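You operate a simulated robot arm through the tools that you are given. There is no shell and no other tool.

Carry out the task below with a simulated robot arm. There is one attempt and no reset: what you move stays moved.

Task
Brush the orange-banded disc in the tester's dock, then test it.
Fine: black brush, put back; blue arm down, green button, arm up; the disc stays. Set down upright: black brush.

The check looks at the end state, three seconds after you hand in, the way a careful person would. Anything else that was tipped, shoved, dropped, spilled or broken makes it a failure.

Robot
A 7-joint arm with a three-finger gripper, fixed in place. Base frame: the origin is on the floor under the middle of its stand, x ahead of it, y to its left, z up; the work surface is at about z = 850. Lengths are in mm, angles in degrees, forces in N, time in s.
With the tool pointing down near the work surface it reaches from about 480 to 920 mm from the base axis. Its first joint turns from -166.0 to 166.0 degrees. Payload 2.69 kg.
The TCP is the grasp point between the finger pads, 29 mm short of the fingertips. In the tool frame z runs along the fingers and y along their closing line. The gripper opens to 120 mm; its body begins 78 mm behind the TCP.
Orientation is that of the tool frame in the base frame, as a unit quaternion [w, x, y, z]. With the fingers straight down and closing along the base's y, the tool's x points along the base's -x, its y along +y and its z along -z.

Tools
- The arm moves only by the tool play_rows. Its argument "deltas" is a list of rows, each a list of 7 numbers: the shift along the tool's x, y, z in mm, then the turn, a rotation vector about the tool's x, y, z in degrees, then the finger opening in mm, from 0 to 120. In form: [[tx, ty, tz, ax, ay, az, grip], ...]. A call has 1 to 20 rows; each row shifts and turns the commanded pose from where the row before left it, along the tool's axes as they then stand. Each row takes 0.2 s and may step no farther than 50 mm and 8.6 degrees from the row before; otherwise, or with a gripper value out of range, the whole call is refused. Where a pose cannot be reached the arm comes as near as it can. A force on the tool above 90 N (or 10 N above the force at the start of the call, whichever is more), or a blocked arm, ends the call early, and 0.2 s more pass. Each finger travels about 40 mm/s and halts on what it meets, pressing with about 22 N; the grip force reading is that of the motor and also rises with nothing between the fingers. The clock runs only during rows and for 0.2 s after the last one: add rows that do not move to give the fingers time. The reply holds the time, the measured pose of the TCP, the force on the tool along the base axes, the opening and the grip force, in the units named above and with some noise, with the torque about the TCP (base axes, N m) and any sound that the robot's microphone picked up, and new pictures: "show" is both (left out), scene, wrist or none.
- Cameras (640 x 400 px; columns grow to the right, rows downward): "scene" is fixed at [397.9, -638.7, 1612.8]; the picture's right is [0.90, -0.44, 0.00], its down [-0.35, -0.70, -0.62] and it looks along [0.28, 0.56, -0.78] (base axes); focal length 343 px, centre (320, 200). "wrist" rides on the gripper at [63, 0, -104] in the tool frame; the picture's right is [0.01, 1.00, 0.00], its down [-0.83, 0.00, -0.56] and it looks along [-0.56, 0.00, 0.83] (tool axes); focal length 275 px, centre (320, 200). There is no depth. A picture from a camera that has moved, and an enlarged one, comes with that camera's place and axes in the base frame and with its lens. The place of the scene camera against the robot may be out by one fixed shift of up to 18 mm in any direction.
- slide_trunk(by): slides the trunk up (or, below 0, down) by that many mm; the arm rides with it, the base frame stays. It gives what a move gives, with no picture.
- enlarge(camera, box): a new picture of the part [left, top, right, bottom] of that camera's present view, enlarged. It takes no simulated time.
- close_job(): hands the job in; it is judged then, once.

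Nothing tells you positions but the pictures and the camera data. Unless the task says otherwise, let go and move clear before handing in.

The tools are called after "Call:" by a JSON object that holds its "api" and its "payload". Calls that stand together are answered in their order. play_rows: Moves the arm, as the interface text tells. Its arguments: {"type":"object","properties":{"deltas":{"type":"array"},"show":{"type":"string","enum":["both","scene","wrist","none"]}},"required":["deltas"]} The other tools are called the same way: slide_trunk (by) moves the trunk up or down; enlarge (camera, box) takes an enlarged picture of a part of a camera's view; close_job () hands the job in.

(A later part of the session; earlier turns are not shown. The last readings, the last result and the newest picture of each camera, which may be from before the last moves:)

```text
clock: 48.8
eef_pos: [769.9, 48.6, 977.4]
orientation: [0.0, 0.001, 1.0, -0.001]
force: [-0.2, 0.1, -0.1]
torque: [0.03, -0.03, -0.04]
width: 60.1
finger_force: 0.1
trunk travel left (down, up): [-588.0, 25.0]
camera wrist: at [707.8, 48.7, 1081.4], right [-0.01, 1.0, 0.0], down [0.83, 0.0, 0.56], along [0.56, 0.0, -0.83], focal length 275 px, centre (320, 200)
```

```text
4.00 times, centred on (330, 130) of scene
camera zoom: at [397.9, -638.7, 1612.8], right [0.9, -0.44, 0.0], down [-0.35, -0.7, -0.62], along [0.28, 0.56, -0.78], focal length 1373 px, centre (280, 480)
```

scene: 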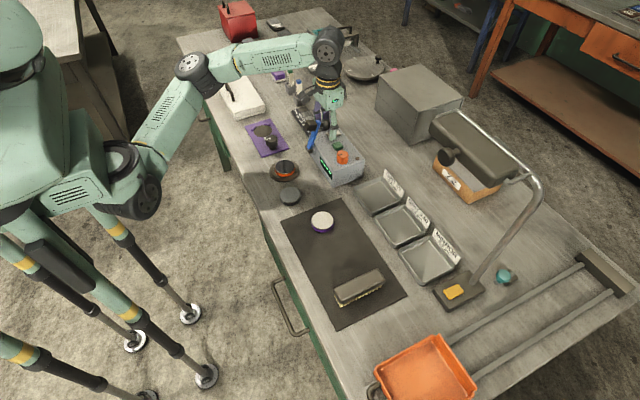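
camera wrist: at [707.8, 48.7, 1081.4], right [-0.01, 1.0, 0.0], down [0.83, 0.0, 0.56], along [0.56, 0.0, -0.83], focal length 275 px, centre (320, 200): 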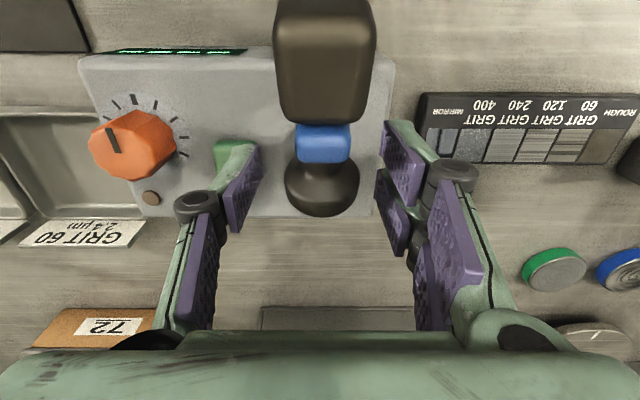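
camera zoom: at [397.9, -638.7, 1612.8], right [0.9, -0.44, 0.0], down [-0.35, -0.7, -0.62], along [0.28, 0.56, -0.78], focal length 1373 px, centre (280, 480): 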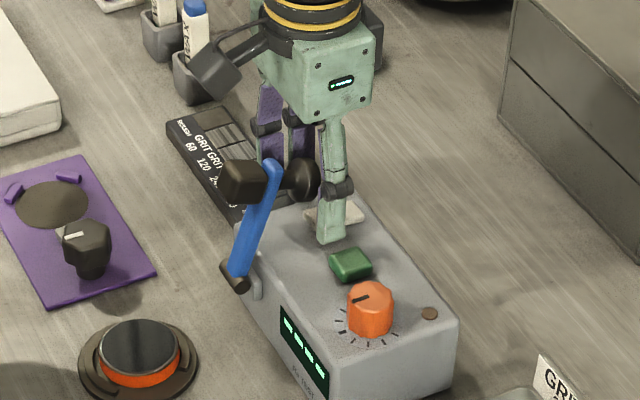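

The knob sits right at the grasp point. I'll close on it gently.

Call:
{"api": "play_rows", "payload": {"deltas": [[0, 0.5, 0, 0, 0, 0, 50], [0, 0, 0, 0, 0, 0, 40], [0, 0, 0, 0, 0, 0, 30], [0, 0, 0, 0, 0, 0, 26], [0, 0, 0, 0, 0, 0, 26]]}}

Call:
{"api": "enlarge", "payload": {"camera": "wrist", "box": [200, 40, 440, 220]}}

Call:
{"api": "enlarge", "payload": {"camera": "scene", "box": [290, 90, 370, 170]}}

```text
clock: 50.0
eef_pos: [770.6, 50.4, 978.6]
orientation: [-0.001, 0.0, 1.0, 0.0]
force: [0.0, -1.6, -1.2]
torque: [-0.01, -0.03, 0.01]
width: 29.5
finger_force: 35.1
trunk travel left (down, up): [-588.0, 25.0]
camera wrist: at [707.8, 49.5, 1081.9], right [0.0, 1.0, 0.0], down [0.83, 0.0, 0.56], along [0.56, 0.0, -0.83], focal length 275 px, centre (320, 200)
```

scene: 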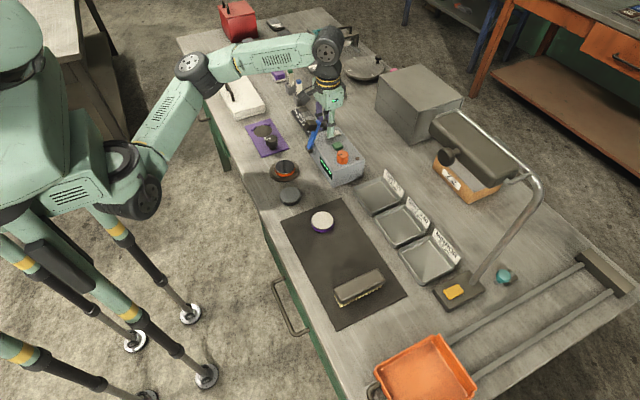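
wrist: 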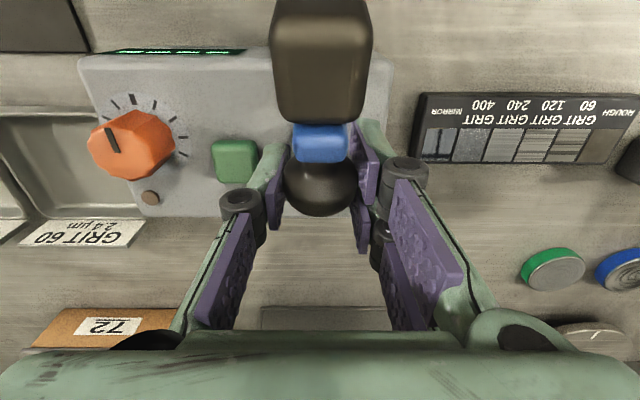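

```text
2.22 times, centred on (320, 130) of wrist
camera zoom: at [707.8, 49.5, 1081.9], right [0.0, 1.0, 0.0], down [0.83, 0.0, 0.56], along [0.56, 0.0, -0.83], focal length 612 px, centre (320, 356)
```

zoom: 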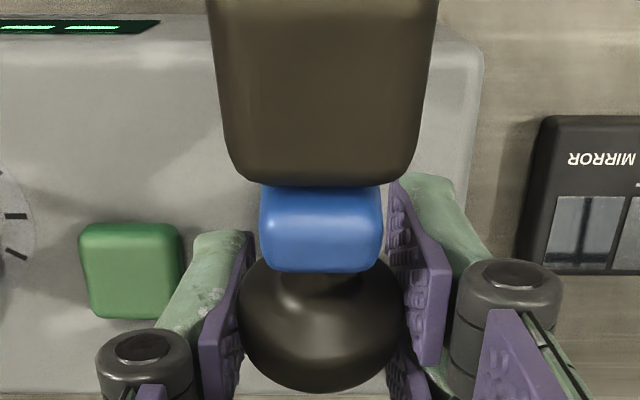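

```text
5.00 times, centred on (330, 130) of scene
camera zoom: at [397.9, -638.7, 1612.8], right [0.9, -0.44, 0.0], down [-0.35, -0.7, -0.62], along [0.28, 0.56, -0.78], focal length 1717 px, centre (270, 550)
```

zoom: 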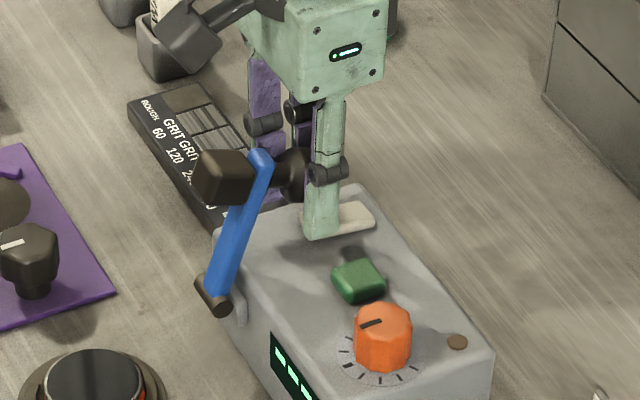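

Gripped at 29.5 mm. Next I'll swing the arm along its arc about the hinge (≈ 711, 910, radius ≈ 92 mm), starting with two small steps while watching the force.

Call:
{"api": "play_rows", "payload": {"deltas": [[6.6, 0, -4.5, 0, 0, 0, 26], [7.0, 0, -3.9, 0, 0, 0, 26], [0, 0, 0, 0, 0, 0, 26]]}}

Call:
{"api": "enlarge", "payload": {"camera": "scene", "box": [290, 90, 370, 170]}}

```text
clock: 50.8
eef_pos: [756.4, 49.2, 985.0]
orientation: [-0.001, 0.0, 1.0, -0.001]
force: [11.0, -11.1, -10.4]
torque: [0.0, -1.23, 0.11]
width: 29.6
finger_force: 44.5
trunk travel left (down, up): [-588.0, 25.0]
camera wrist: at [695.4, 49.7, 1089.6], right [0.0, 1.0, 0.0], down [0.83, 0.0, 0.55], along [0.55, 0.0, -0.83], focal length 275 px, centre (320, 200)
```

scene: 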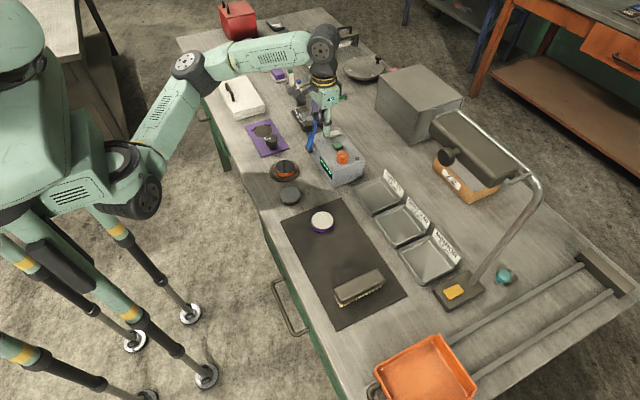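
wrist: 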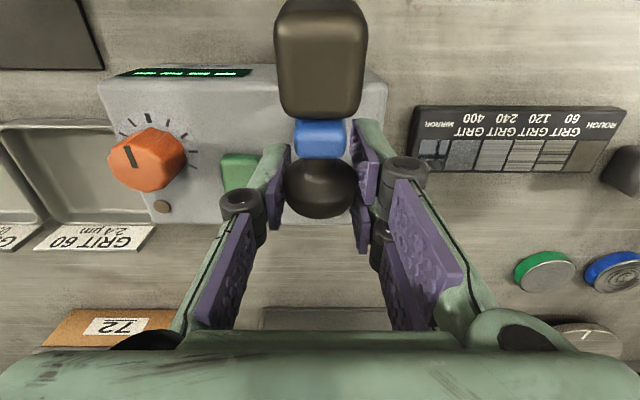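

```text
5.00 times, centred on (330, 130) of scene
camera zoom: at [397.9, -638.7, 1612.8], right [0.9, -0.44, 0.0], down [-0.35, -0.7, -0.62], along [0.28, 0.56, -0.78], focal length 1717 px, centre (270, 550)
```

zoom: 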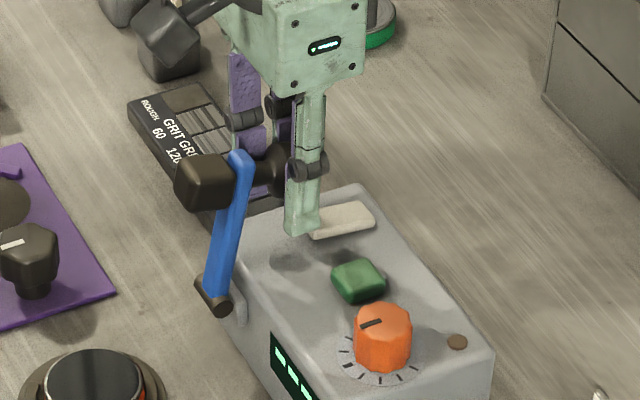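

The knob moves with the gripper, but the pads resist pivoting: the torque reaches 1.2 Nm after only 10° of swing. A better approach is to turn the tool along with the arm. I'll return the arm to its stop, let go, tilt the tool outward by 32° and regrip.

Call:
{"api": "play_rows", "payload": {"deltas": [[-7.0, -0.5, 3.9, 0, 0, 0, 26], [-6.6, 0, 4.5, 0, 0, 0, 26], [0, 0, 0, 0, 0, 0, 26], [0, 0, 0, 0, 0, 0, 36], [0, 0, 0, 0, 0, 0, 46], [0, 0, 0, 0, 0, 0, 54], [0, 0, 0, 0, 0, 0, 54]]}}

Call:
{"api": "enlarge", "payload": {"camera": "scene", "box": [290, 90, 370, 170]}}

```text
clock: 52.4
eef_pos: [768.4, 51.2, 977.2]
orientation: [-0.001, 0.0, 1.0, 0.0]
force: [0.4, -0.8, 0.8]
torque: [0.01, 0.03, 0.0]
width: 53.9
finger_force: 0.0
trunk travel left (down, up): [-588.0, 25.0]
camera wrist: at [707.2, 50.6, 1081.6], right [-0.01, 1.0, 0.0], down [0.83, 0.0, 0.56], along [0.56, 0.0, -0.83], focal length 275 px, centre (320, 200)
```

scene: 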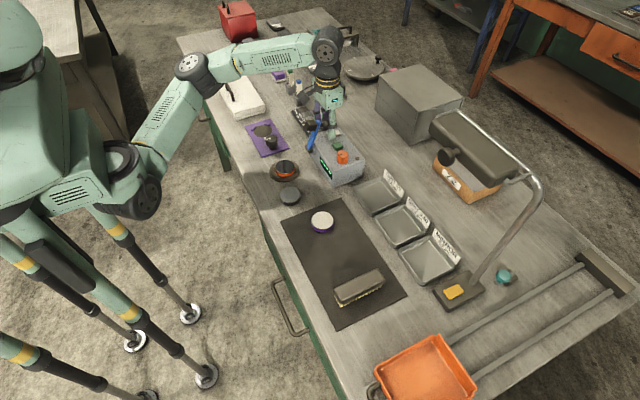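
wrist: 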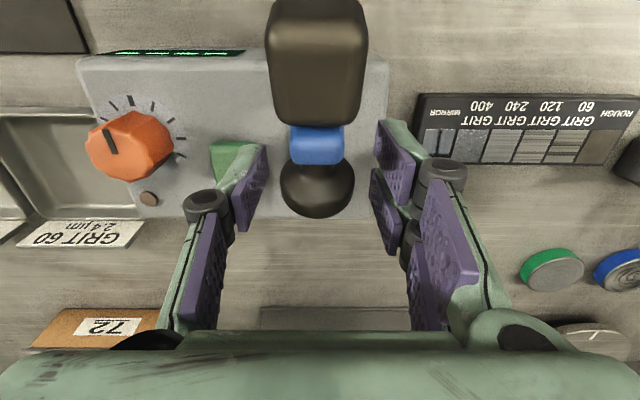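

```text
5.00 times, centred on (330, 130) of scene
camera zoom: at [397.9, -638.7, 1612.8], right [0.9, -0.44, 0.0], down [-0.35, -0.7, -0.62], along [0.28, 0.56, -0.78], focal length 1717 px, centre (270, 550)
```

zoom: 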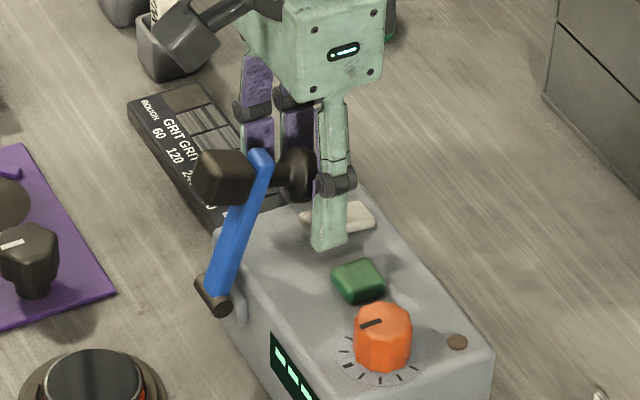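

Call:
{"api": "play_rows", "payload": {"deltas": [[4, -1, -6.4, 0, 0, 0, 56], [0, 0, 0, 0, 8, 0, 56], [0, 0, 0, 0, 8, 0, 56], [0, 0, 0, 0, 8, 0, 56], [0, 0, 0, 0, 8, 0, 56], [0, 0, 0, 0, 0, 0, 56]]}}

Call:
{"api": "enlarge", "payload": {"camera": "scene", "box": [290, 80, 370, 160]}}

Call:
{"api": "enlarge", "payload": {"camera": "wrist", "box": [200, 80, 440, 260]}}

```text
clock: 53.8
eef_pos: [765.8, 48.8, 976.5]
orientation: [-0.268, 0.001, 0.963, -0.001]
force: [-0.5, -0.9, -0.3]
torque: [0.03, -0.01, -0.01]
width: 56.1
finger_force: 0.0
out of reach, approached as far as the arm can: row 5
trunk travel left (down, up): [-588.0, 25.0]
camera wrist: at [766.5, 48.2, 1097.5], right [0.0, 1.0, 0.0], down [1.0, 0.0, 0.05], along [0.05, 0.0, -1.0], focal length 275 px, centre (320, 200)
```

scene: 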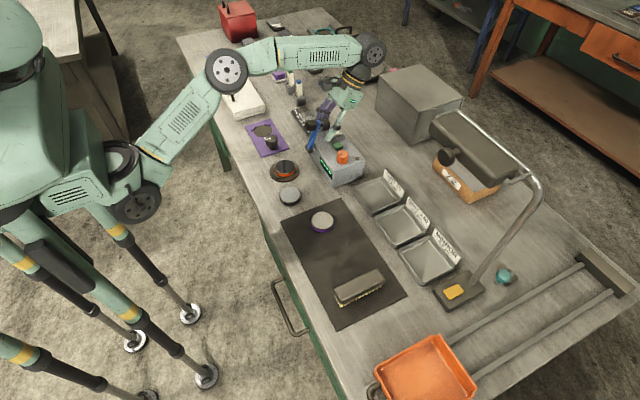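
wrist: 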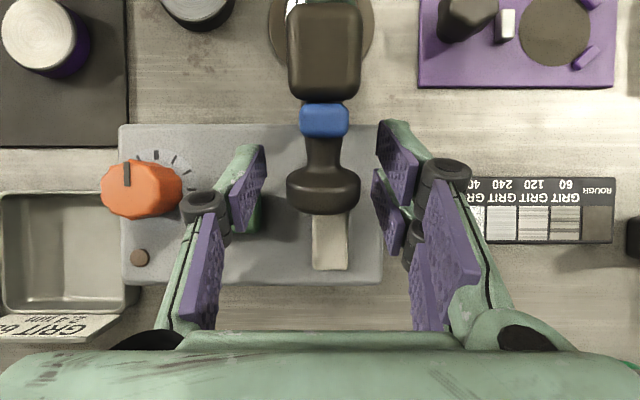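

```text
5.00 times, centred on (330, 120) of scene
camera zoom: at [397.9, -638.7, 1612.8], right [0.9, -0.44, 0.0], down [-0.35, -0.7, -0.62], along [0.28, 0.56, -0.78], focal length 1717 px, centre (270, 600)
```

zoom: 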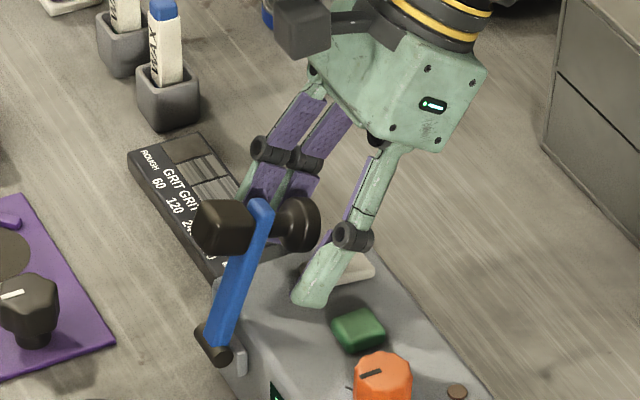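

```text
2.22 times, centred on (320, 170) of wrist
camera zoom: at [766.5, 48.2, 1097.5], right [0.0, 1.0, 0.0], down [1.0, 0.0, 0.05], along [0.05, 0.0, -1.0], focal length 612 px, centre (320, 267)
```

zoom: 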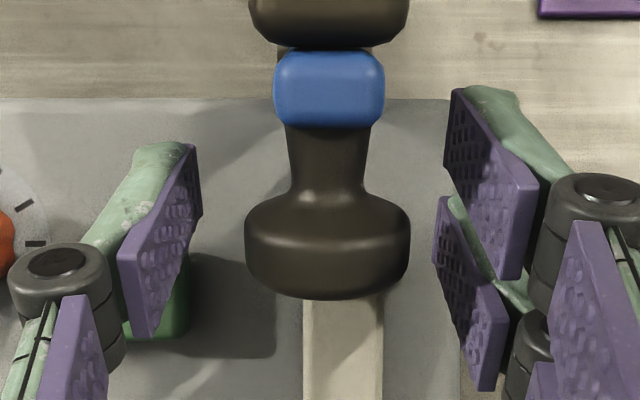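

The full 32° tilt is slightly past the arm's reach. I'll back off a few degrees and centre the grasp point on the knob.

Call:
{"api": "play_rows", "payload": {"deltas": [[0, 0, 0, 0, -5, 0, 56], [0, 0, 0, 0, 0, 0, 56]], "show": "wrist"}}

```text
clock: 54.4
eef_pos: [763.8, 50.6, 974.8]
orientation: [-0.234, 0.0, 0.972, 0.0]
force: [0.3, -0.4, 0.7]
torque: [-0.01, 0.01, -0.02]
width: 55.9
finger_force: 0.1
trunk travel left (down, up): [-588.0, 25.0]
camera wrist: at [758.2, 49.3, 1095.9], right [0.0, 1.0, 0.0], down [0.99, 0.0, 0.12], along [0.12, 0.0, -0.99], focal length 275 px, centre (320, 200)
```

wrist: 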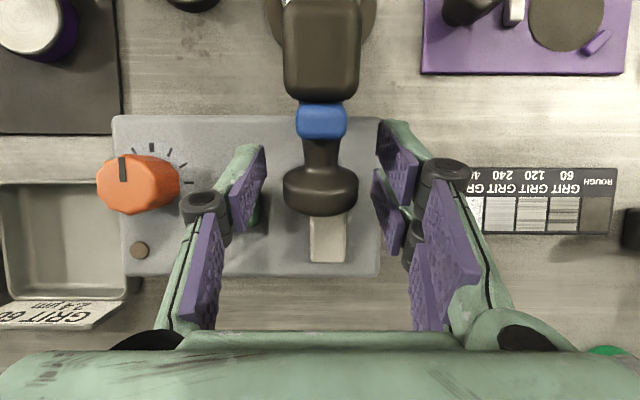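

Call:
{"api": "play_rows", "payload": {"deltas": [[2.0, -0.3, -10, 0, 0, 0, 56], [0, 0, 0, 0, 0, 0, 56]], "show": "wrist"}}

```text
clock: 55.0
eef_pos: [767.9, 48.9, 986.1]
orientation: [-0.234, -0.001, 0.972, 0.0]
force: [-0.4, -0.3, 0.2]
torque: [0.0, 0.05, -0.01]
width: 56.1
finger_force: 0.0
trunk travel left (down, up): [-588.0, 25.0]
camera wrist: at [761.0, 48.7, 1105.9], right [0.0, 1.0, 0.0], down [0.99, 0.0, 0.12], along [0.12, 0.0, -0.99], focal length 275 px, centre (320, 200)
```

wrist: 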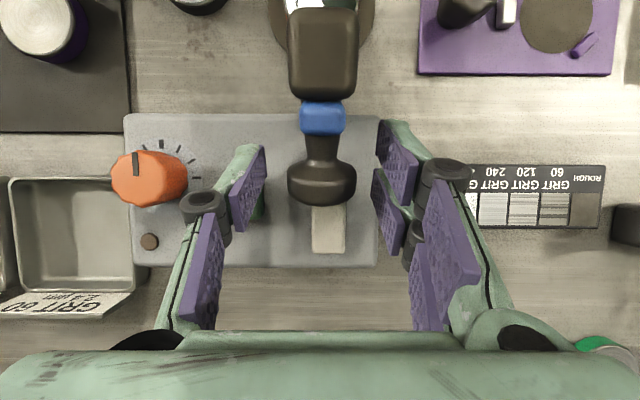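

The grasp point is on the knob with a 27° outward tilt. I'll close on it.

Call:
{"api": "play_rows", "payload": {"deltas": [[0, 0.7, 0, 0, 0, 0, 46], [0, 0, 0, 0, 0, 0, 36], [0, 0, 0, 0, 0, 0, 28], [0, 0, 0, 0, 0, 0, 26], [0, 0, 0, 0, 0, 0, 26]], "show": "wrist"}}

```text
clock: 56.2
eef_pos: [768.9, 49.1, 985.0]
orientation: [-0.233, 0.0, 0.972, 0.0]
force: [0.1, -3.7, 2.3]
torque: [0.12, -0.04, 0.4]
width: 29.1
finger_force: 39.3
trunk travel left (down, up): [-588.0, 25.0]
camera wrist: at [761.1, 49.0, 1106.3], right [0.0, 1.0, 0.0], down [0.99, 0.0, 0.12], along [0.12, 0.0, -0.99], focal length 275 px, centre (320, 200)
```

wrist: 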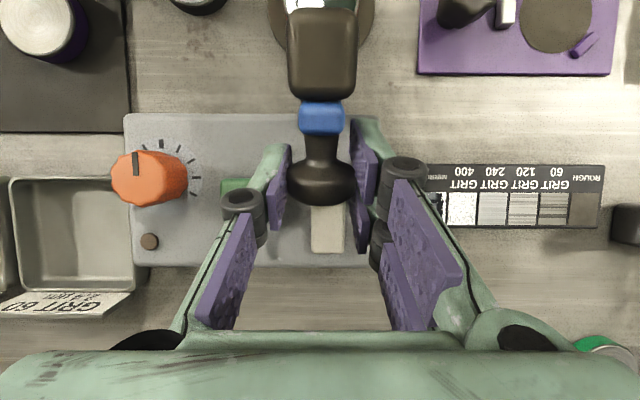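

Now I'll swing the arm rigidly about the hinge with the tool turning along. The first stretch is 15°, checking forces.

Call:
{"api": "play_rows", "payload": {"deltas": [[8.07, 0, -1.05, 0, -5, 0, 26], [8.07, 0, -1.05, 0, -5, 0, 26], [8.07, 0, -1.05, 0, -5, 0, 26], [0, 0, 0, 0, 0, 0, 26]]}}

Call:
{"api": "enlarge", "payload": {"camera": "scene", "box": [280, 90, 360, 170]}}

```text
clock: 57.2
eef_pos: [747.6, 48.9, 998.0]
orientation: [-0.104, 0.0, 0.995, -0.001]
force: [0.1, -3.4, 8.4]
torque: [-0.08, 0.23, 0.29]
width: 29.1
finger_force: 45.0
trunk travel left (down, up): [-588.0, 25.0]
camera wrist: at [707.7, 49.0, 1112.8], right [0.0, 1.0, 0.0], down [0.93, 0.0, 0.37], along [0.37, 0.0, -0.93], focal length 275 px, centre (320, 200)
```

scene: 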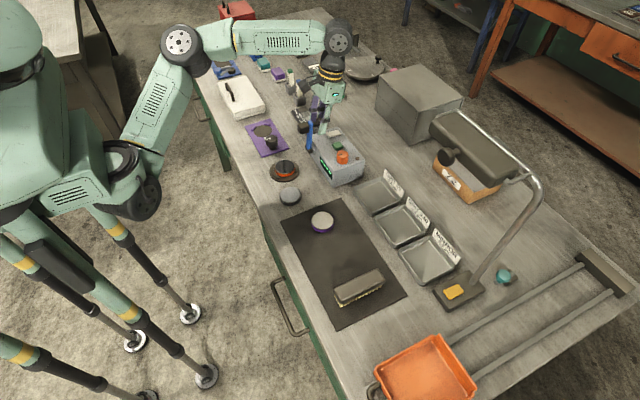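
wrist: 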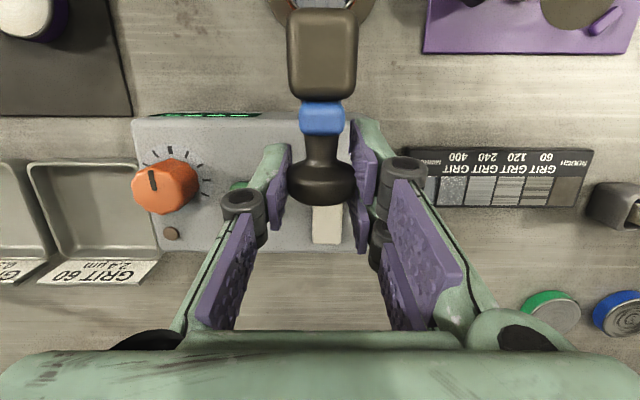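

```text
5.00 times, centred on (320, 130) of scene
camera zoom: at [397.9, -638.7, 1612.8], right [0.9, -0.44, 0.0], down [-0.35, -0.7, -0.62], along [0.28, 0.56, -0.78], focal length 1717 px, centre (320, 550)
```

zoom: 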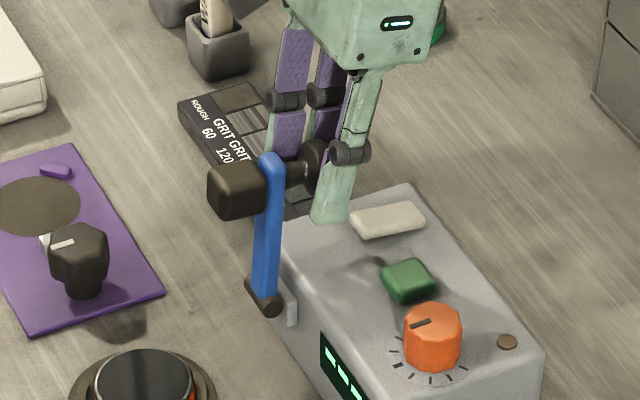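

The swing works with low forces (about 8 N outward, so the radius is slightly small). I'll continue with a small correction.

Call:
{"api": "play_rows", "payload": {"deltas": [[8.1, 0, -1.75, 0, -5, 0, 26], [8.13, 0, -1.05, 0, -5, 0, 26], [8.13, 0, -1.05, 0, -5, 0, 26], [8.13, 0, -1.05, 0, -5, 0, 26], [0, 0, 0, 0, 0, 0, 26]]}}

Call:
{"api": "enlarge", "payload": {"camera": "scene", "box": [280, 90, 360, 170]}}

```text
clock: 58.4
eef_pos: [713.7, 49.3, 1005.4]
orientation: [0.069, 0.0, 0.998, 0.001]
force: [-8.8, -4.5, 6.5]
torque: [-0.24, 0.84, 0.19]
width: 28.6
finger_force: 45.3
trunk travel left (down, up): [-588.0, 25.0]
camera wrist: at [638.0, 49.0, 1099.7], right [-0.01, 1.0, 0.0], down [0.75, 0.0, 0.67], along [0.67, 0.0, -0.75], focal length 275 px, centre (320, 200)
```

scene: 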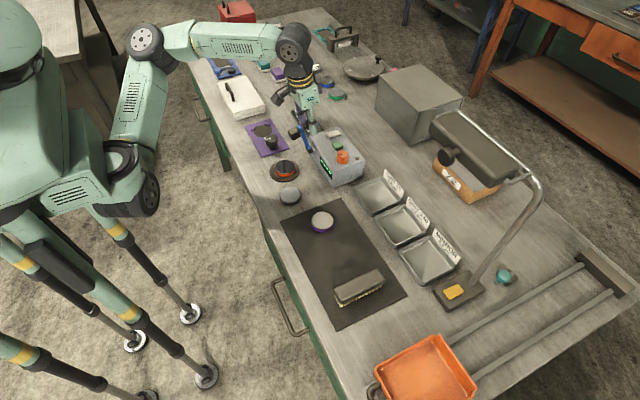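
wrist: 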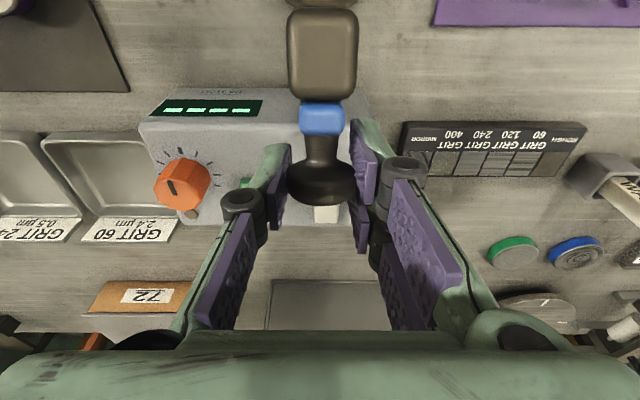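

```text
5.00 times, centred on (320, 130) of scene
camera zoom: at [397.9, -638.7, 1612.8], right [0.9, -0.44, 0.0], down [-0.35, -0.7, -0.62], along [0.28, 0.56, -0.78], focal length 1717 px, centre (320, 550)
```

zoom: 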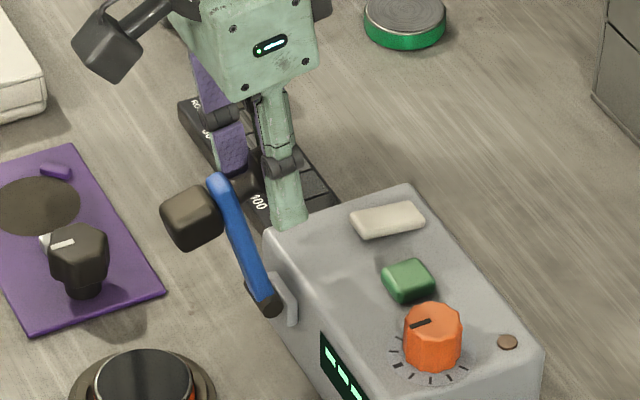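

Forces show the true hinge is about 2 mm closer to the robot than I assumed. I'll correct the rotation centre and continue the swing.

Call:
{"api": "play_rows", "payload": {"deltas": [[8.68, -0.2, -1.69, 0, -5, 0, 26], [8.18, 0, -1.2, 0, -5, 0, 26], [8.18, 0, -1.2, 0, -5, 0, 26], [8.18, 0, -1.2, 0, -5, 0, 26], [0, 0, 0, 0, 0, 0, 26]]}}

Call:
{"api": "enlarge", "payload": {"camera": "scene", "box": [260, 90, 360, 190]}}

```text
clock: 59.6
eef_pos: [681.8, 49.2, 1001.2]
orientation: [0.241, 0.0, 0.97, 0.0]
force: [-15.6, 1.5, 6.2]
torque: [-0.23, 1.26, 0.28]
width: 28.8
finger_force: 45.3
trunk travel left (down, up): [-588.0, 25.0]
camera wrist: at [577.7, 48.8, 1063.7], right [0.0, 1.0, 0.0], down [0.47, 0.0, 0.88], along [0.88, 0.0, -0.47], focal length 275 px, centre (320, 200)
```

scene: 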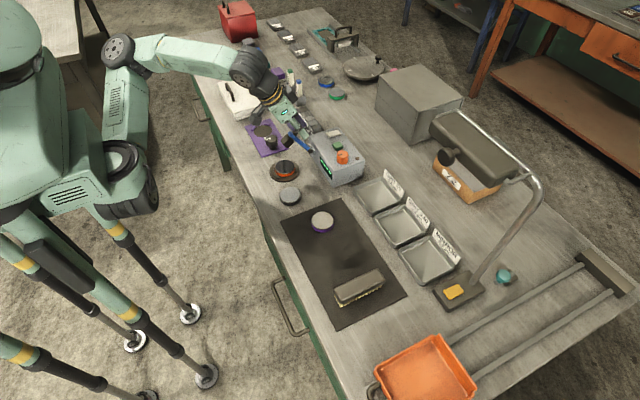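
wrist: 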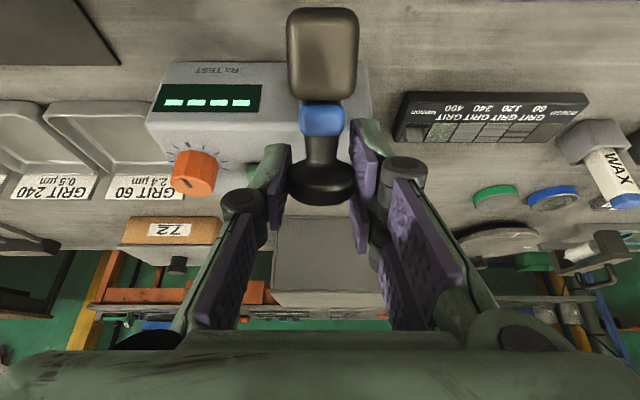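

```text
4.00 times, centred on (310, 140) of scene
camera zoom: at [397.9, -638.7, 1612.8], right [0.9, -0.44, 0.0], down [-0.35, -0.7, -0.62], along [0.28, 0.56, -0.78], focal length 1373 px, centre (360, 440)
```

zoom: 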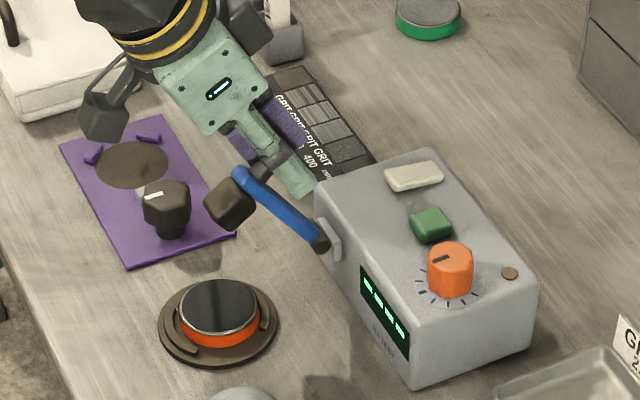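

Forces remain modest (about 17 N, pure hinge-offset). I'll correct the centre again and continue.

Call:
{"api": "play_rows", "payload": {"deltas": [[9.1, 0, -2.2, 0, -5, 0, 26], [8.4, 0, -1.37, 0, -5, 0, 26], [8.4, 0, -1.37, 0, -5, 0, 26], [0, 0, 0, 0, 0, 0, 26]], "show": "scene"}}

Call:
{"api": "enlarge", "payload": {"camera": "scene", "box": [260, 90, 360, 190]}}

```text
clock: 60.6
eef_pos: [659.4, 48.4, 991.3]
orientation: [0.367, 0.0, 0.93, 0.0]
force: [3.4, -1.3, -4.1]
torque: [-0.24, -0.19, 0.25]
width: 28.8
finger_force: 45.2
trunk travel left (down, up): [-588.0, 25.0]
```

scene: 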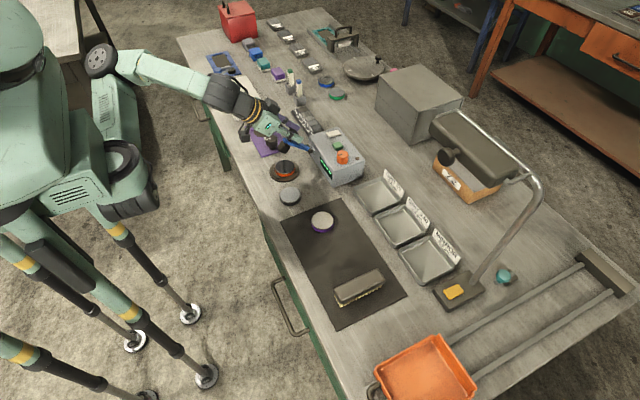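

```text
4.00 times, centred on (310, 140) of scene
camera zoom: at [397.9, -638.7, 1612.8], right [0.9, -0.44, 0.0], down [-0.35, -0.7, -0.62], along [0.28, 0.56, -0.78], focal length 1373 px, centre (360, 440)
```

zoom: 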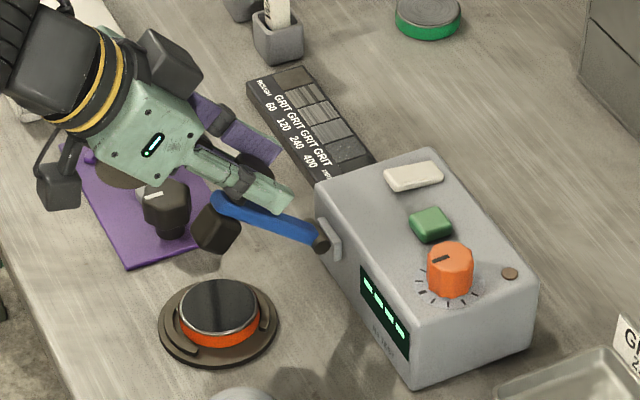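

Forces are nearly zero now. I'll continue the swing another 20°.

Call:
{"api": "play_rows", "payload": {"deltas": [[8.2, 0, -1.2, 0, -5, 0, 26], [8.34, 0, -1.3, 0, -5, 0, 26], [8.34, 0, -1.3, 0, -5, 0, 26], [8.34, 0, -1.3, 0, -5, 0, 26], [0, 0, 0, 0, 0, 0, 26]]}}

Call:
{"api": "enlarge", "payload": {"camera": "scene", "box": [240, 90, 340, 190]}}

```text
clock: 61.8
eef_pos: [687.6, 57.0, 993.5]
orientation: [0.522, 0.003, 0.853, -0.001]
force: [-1.1, -26.9, 2.6]
torque: [-0.02, 0.0, 0.11]
width: 44.6
finger_force: 14.0
out of reach, approached as far as the arm can: row 2, 3, 4
trunk travel left (down, up): [-588.0, 25.0]
camera wrist: at [566.6, 57.7, 984.0], right [0.0, 1.0, 0.0], down [-0.12, 0.0, 0.99], along [0.99, 0.0, 0.12], focal length 275 px, centre (320, 200)
```

scene: 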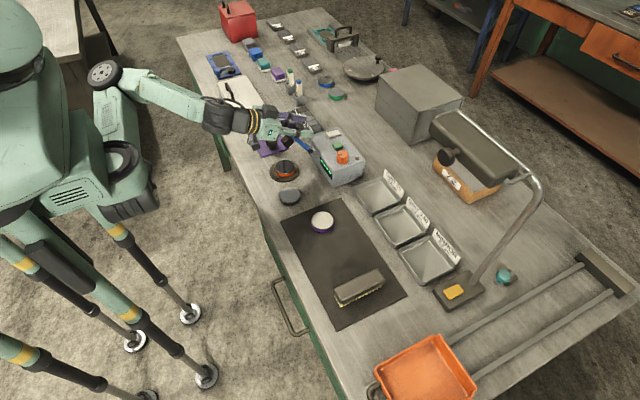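
wrist: 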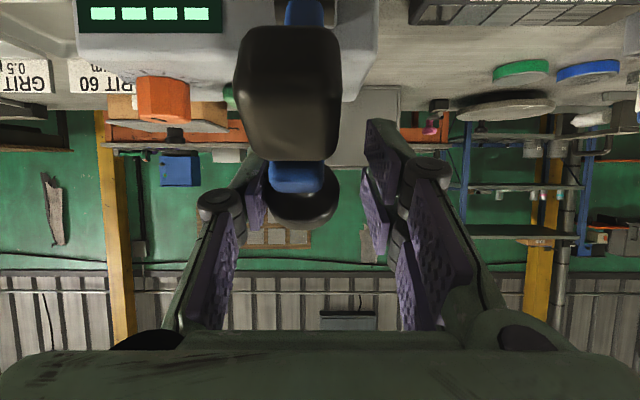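

```text
4.00 times, centred on (290, 140) of scene
camera zoom: at [397.9, -638.7, 1612.8], right [0.9, -0.44, 0.0], down [-0.35, -0.7, -0.62], along [0.28, 0.56, -0.78], focal length 1373 px, centre (440, 440)
```

zoom: 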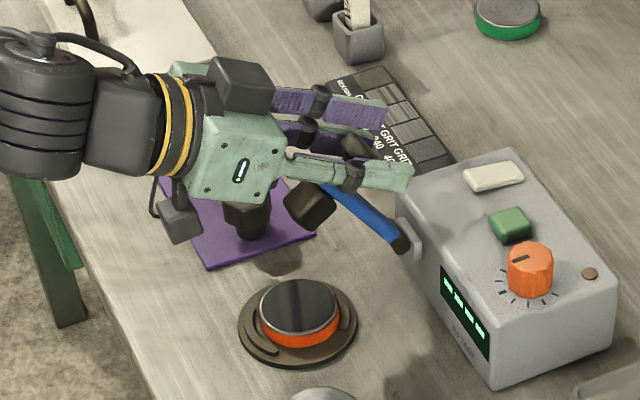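

The last rows were out of reach: the tool slid forward and lost its hold on the knob, though the fingers still straddle it. The blue arm is still up at about 40° past vertical. I'll carefully back the tool tilt off toward the last good pose around the knob.

Call:
{"api": "play_rows", "payload": {"deltas": [[1.5, -2, -4, 0, 5, 0, 44], [1.5, -2, -4, 0, 5, 0, 44], [0, 0, 0, 0, 0, 0, 44]]}}

Call:
{"api": "enlarge", "payload": {"camera": "scene", "box": [240, 90, 340, 190]}}

```text
clock: 62.6
eef_pos: [680.3, 58.6, 992.7]
orientation: [0.446, -0.002, 0.895, 0.001]
force: [0.2, -3.0, 0.4]
torque: [0.0, -0.05, 0.03]
width: 46.3
finger_force: 2.0
trunk travel left (down, up): [-588.0, 25.0]
camera wrist: at [559.3, 57.1, 1005.5], right [-0.01, 1.0, 0.0], down [0.06, 0.0, 1.0], along [1.0, 0.01, -0.06], focal length 275 px, centre (320, 200)
```

scene: 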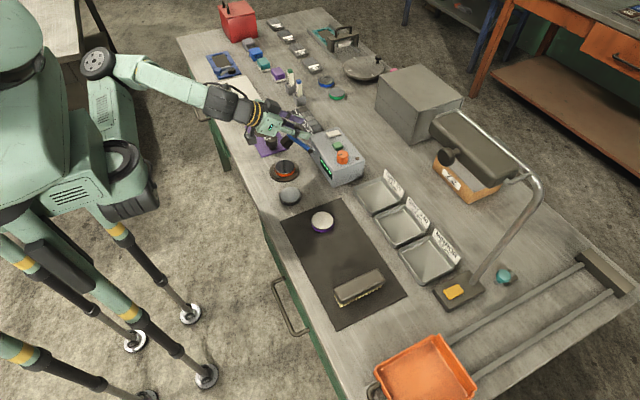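
wrist: 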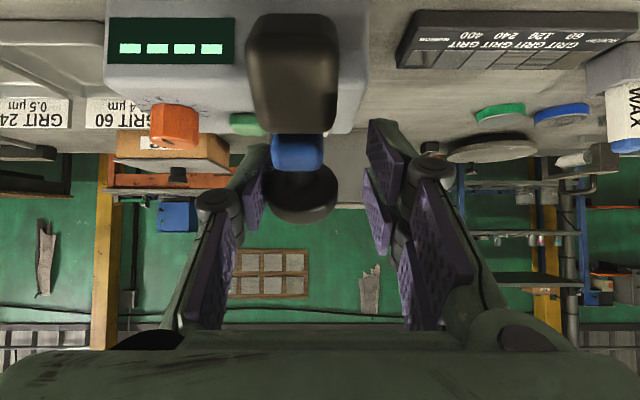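

```text
4.00 times, centred on (290, 140) of scene
camera zoom: at [397.9, -638.7, 1612.8], right [0.9, -0.44, 0.0], down [-0.35, -0.7, -0.62], along [0.28, 0.56, -0.78], focal length 1373 px, centre (440, 440)
```

zoom: 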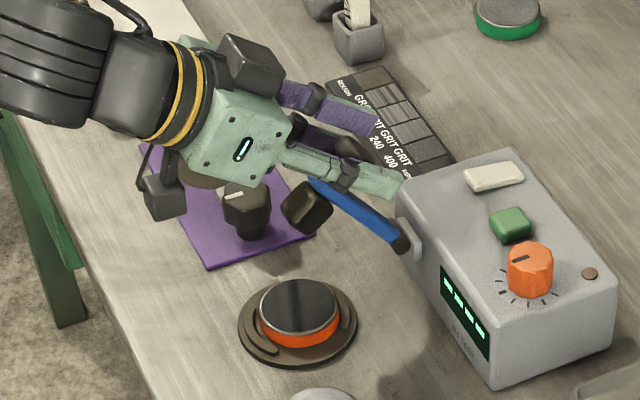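

The arm is staying in place with only a light touch from one finger. I'll recentre in y on the knob so I can regrip.

Call:
{"api": "play_rows", "payload": {"deltas": [[0, -4, 0, 0, 0, 0, 46], [0, -4, 0, 0, 0, 0, 46], [0, 0, 0, 0, 0, 0, 46]]}}

Call:
{"api": "enlarge", "payload": {"camera": "scene", "box": [240, 90, 340, 190]}}

```text
clock: 63.4
eef_pos: [678.3, 49.6, 993.3]
orientation: [0.445, -0.001, 0.895, 0.0]
force: [0.1, 0.3, 0.0]
torque: [0.0, -0.04, 0.02]
width: 46.0
finger_force: 0.1
trunk travel left (down, up): [-588.0, 25.0]
camera wrist: at [558.5, 49.5, 1005.4], right [0.0, 1.0, 0.0], down [0.06, 0.0, 1.0], along [1.0, 0.0, -0.06], focal length 275 px, centre (320, 200)
```

scene: 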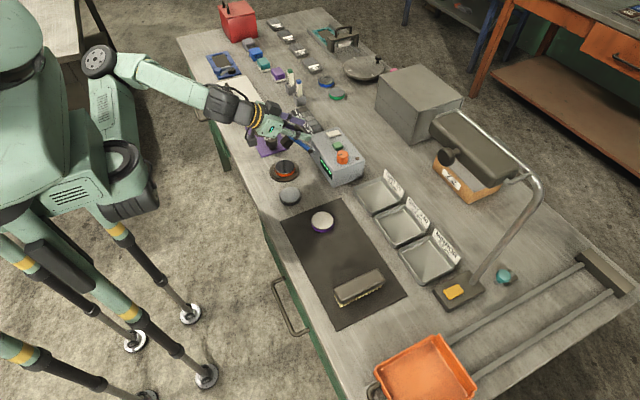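
wrist: 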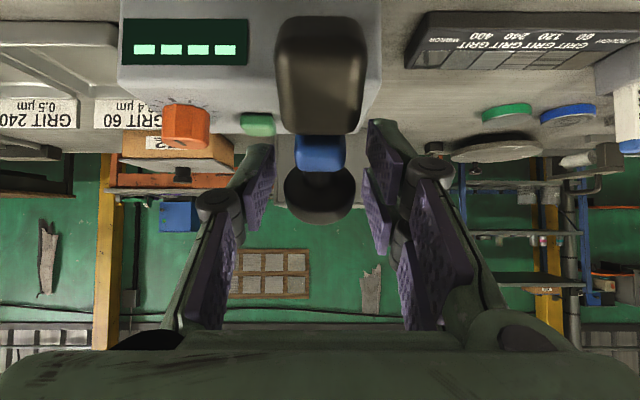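

```text
4.00 times, centred on (290, 140) of scene
camera zoom: at [397.9, -638.7, 1612.8], right [0.9, -0.44, 0.0], down [-0.35, -0.7, -0.62], along [0.28, 0.56, -0.78], focal length 1373 px, centre (440, 440)
```

zoom: 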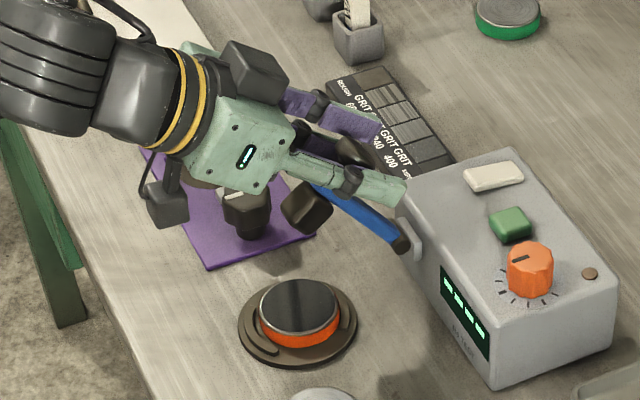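

The arm holds its position by hinge friction with nothing touching it, which makes things simpler. I'll rotate the tool back to vertical around the knob with the fingers wider, then lift off and push the arm down from above with closed fingers.

Call:
{"api": "play_rows", "payload": {"deltas": [[0, 0, 0, 0, 0, 0, 60], [0, 0, 0, 0, 7.5, 0, 60], [0, 0, 0, 0, 7.5, 0, 60], [0, 0, 0, 0, 7.5, 0, 60], [0, 0, 0, 0, 7.5, 0, 60], [0, 0, 0, 0, 7.5, 0, 60], [0, 0, 0, 0, 7.5, 0, 60], [0, 0, 0, 0, 8.0, 0, 60], [0, 0, 0, 0, 0, 0, 60]]}}

Call:
{"api": "enlarge", "payload": {"camera": "scene", "box": [240, 90, 340, 190]}}

```text
clock: 65.4
eef_pos: [677.5, 49.1, 993.1]
orientation: [-0.001, 0.0, 1.0, 0.001]
force: [0.3, -0.1, 0.1]
torque: [0.01, 0.02, 0.02]
width: 60.2
finger_force: 0.1
trunk travel left (down, up): [-588.0, 25.0]
camera wrist: at [616.4, 48.9, 1097.5], right [0.0, 1.0, 0.0], down [0.83, 0.0, 0.55], along [0.55, 0.0, -0.83], focal length 275 px, centre (320, 200)
```

scene: 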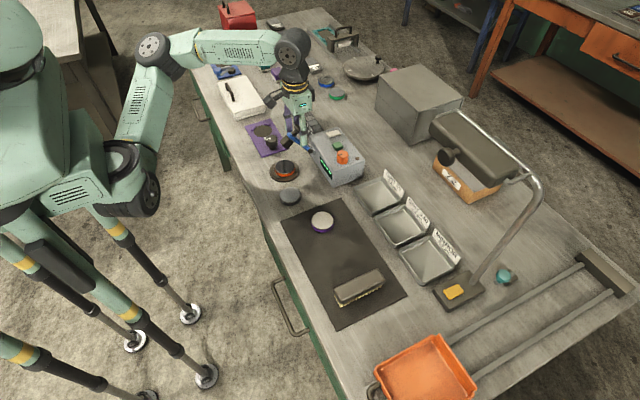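
wrist: 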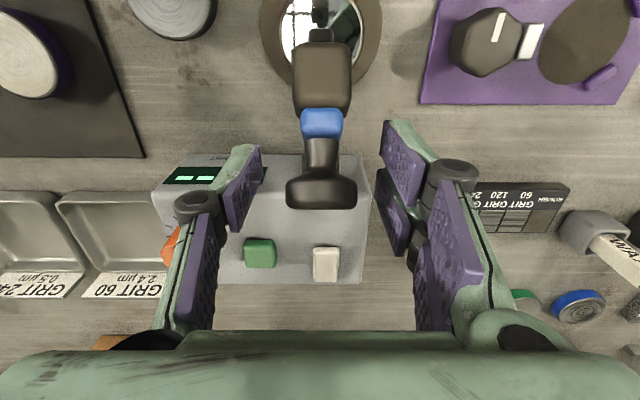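

```text
4.00 times, centred on (290, 140) of scene
camera zoom: at [397.9, -638.7, 1612.8], right [0.9, -0.44, 0.0], down [-0.35, -0.7, -0.62], along [0.28, 0.56, -0.78], focal length 1373 px, centre (440, 440)
```

zoom: 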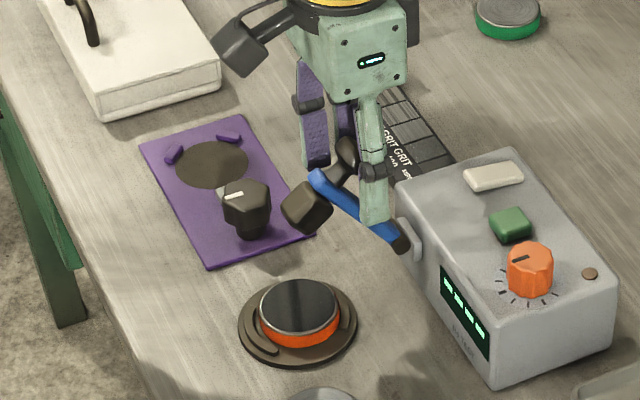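

The tool is vertical and the knob lies between the pads. I'll tilt outward 22° here, regrip the knob and rotate the arm the remaining ~50° in a reachable range.

Call:
{"api": "play_rows", "payload": {"deltas": [[0, 0, 0, 0, 7.3, 0, 60], [0, 0, 0, 0, 7.3, 0, 60], [0, 0, 0, 0, 7.4, 0, 60], [0, 0.3, 0, 0, 0, 0, 50], [0, 0, 0, 0, 0, 0, 38], [0, 0, 0, 0, 0, 0, 28], [0, 0, 0, 0, 0, 0, 26], [0, 0, 0, 0, 0, 0, 26]]}}

Call:
{"api": "enlarge", "payload": {"camera": "scene", "box": [240, 90, 340, 190]}}

```text
clock: 67.2
eef_pos: [678.5, 48.9, 992.9]
orientation: [-0.191, -0.001, 0.982, -0.001]
force: [-1.4, -2.2, -0.5]
torque: [0.07, 0.07, 0.15]
width: 29.5
finger_force: 39.4
trunk travel left (down, up): [-588.0, 25.0]
camera wrist: at [660.3, 49.2, 1113.7], right [0.0, 1.0, 0.0], down [0.98, 0.0, 0.2], along [0.2, 0.0, -0.98], focal length 275 px, centre (320, 200)
```

scene: 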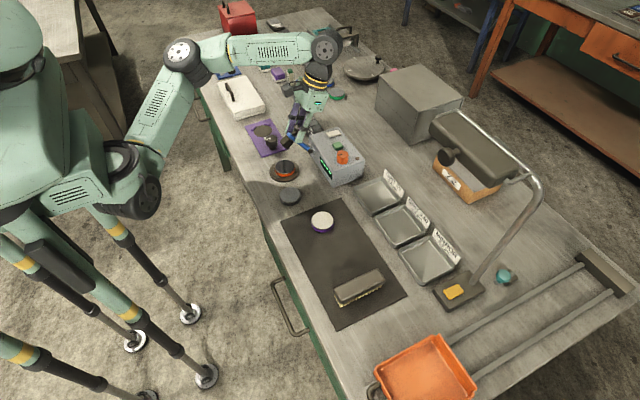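
wrist: 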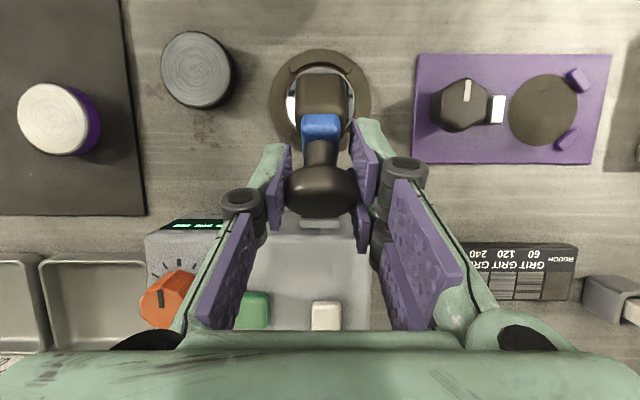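

```text
4.00 times, centred on (290, 140) of scene
camera zoom: at [397.9, -638.7, 1612.8], right [0.9, -0.44, 0.0], down [-0.35, -0.7, -0.62], along [0.28, 0.56, -0.78], focal length 1373 px, centre (440, 440)
```

zoom: 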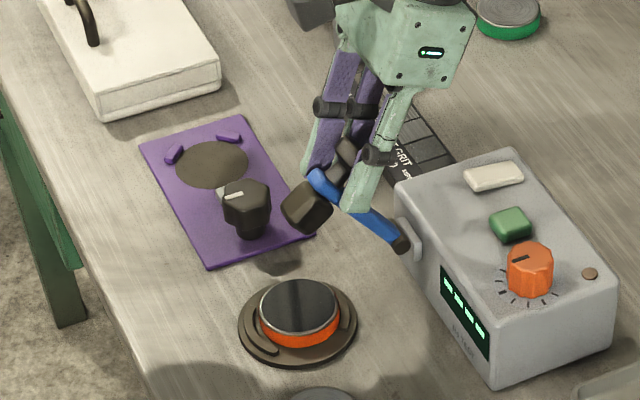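

Regripped. Continuing the swing down in 5° steps.

Call:
{"api": "play_rows", "payload": {"deltas": [[5.53, 0, 5.59, 0, -5, 0, 26], [5.53, 0, 5.59, 0, -5, 0, 26], [5.53, 0, 5.59, 0, -5, 0, 26], [0, 0, 0, 0, 0, 0, 26]], "show": "scene"}}

Call:
{"api": "enlarge", "payload": {"camera": "scene", "box": [240, 90, 340, 190]}}

```text
clock: 68.2
eef_pos: [657.2, 49.8, 983.2]
orientation: [-0.06, -0.001, 0.998, 0.0]
force: [2.2, 1.7, 3.7]
torque: [0.15, -0.31, -0.01]
width: 28.7
finger_force: 45.4
trunk travel left (down, up): [-588.0, 25.0]
```

scene: 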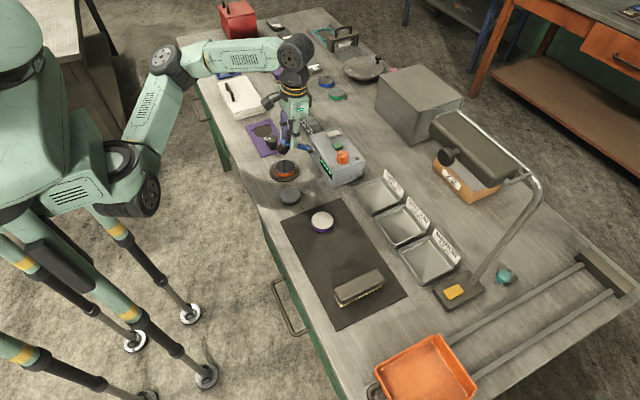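

```text
4.00 times, centred on (290, 140) of scene
camera zoom: at [397.9, -638.7, 1612.8], right [0.9, -0.44, 0.0], down [-0.35, -0.7, -0.62], along [0.28, 0.56, -0.78], focal length 1373 px, centre (440, 440)
```

zoom: 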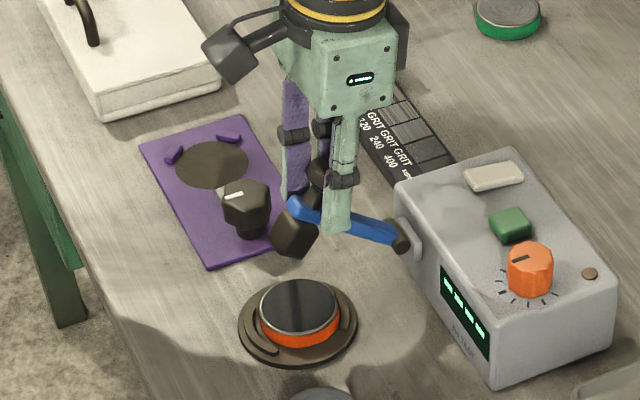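

Call:
{"api": "play_rows", "payload": {"deltas": [[5.5, 0, 5.5, 0, -5, 0, 26], [5.53, 0, 5.59, 0, -5, 0, 26], [5.53, 0, 5.59, 0, -5, 0, 26], [5.53, 0, 5.59, 0, -5, 0, 26], [0, 0, 0, 0, 0, 0, 26]]}}

Call:
{"api": "enlarge", "payload": {"camera": "scene", "box": [240, 90, 340, 190]}}

```text
clock: 69.4
eef_pos: [634.2, 50.5, 960.6]
orientation: [0.114, -0.001, 0.993, 0.0]
force: [-3.1, 5.1, 11.6]
torque: [0.16, -0.8, 0.04]
width: 29.1
finger_force: 44.8
trunk travel left (down, up): [-588.0, 25.0]
camera wrist: at [550.6, 49.1, 1047.3], right [-0.01, 1.0, 0.0], down [0.68, 0.0, 0.73], along [0.73, 0.0, -0.68], focal length 275 px, centre (320, 200)
```

scene: 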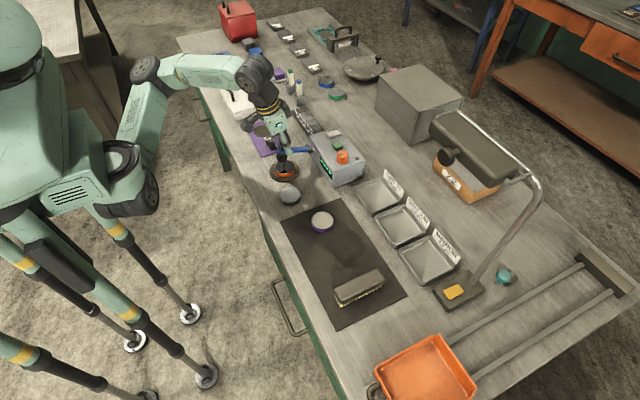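
wrist: 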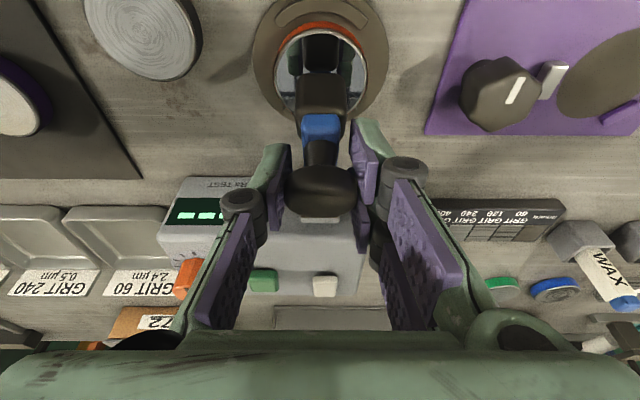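

```text
4.00 times, centred on (290, 140) of scene
camera zoom: at [397.9, -638.7, 1612.8], right [0.9, -0.44, 0.0], down [-0.35, -0.7, -0.62], along [0.28, 0.56, -0.78], focal length 1373 px, centre (440, 440)
```

zoom: 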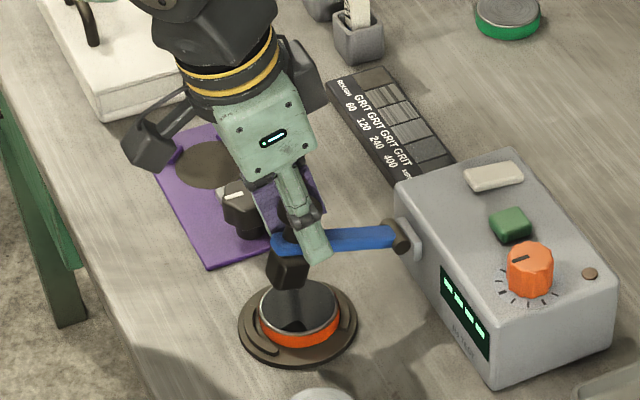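

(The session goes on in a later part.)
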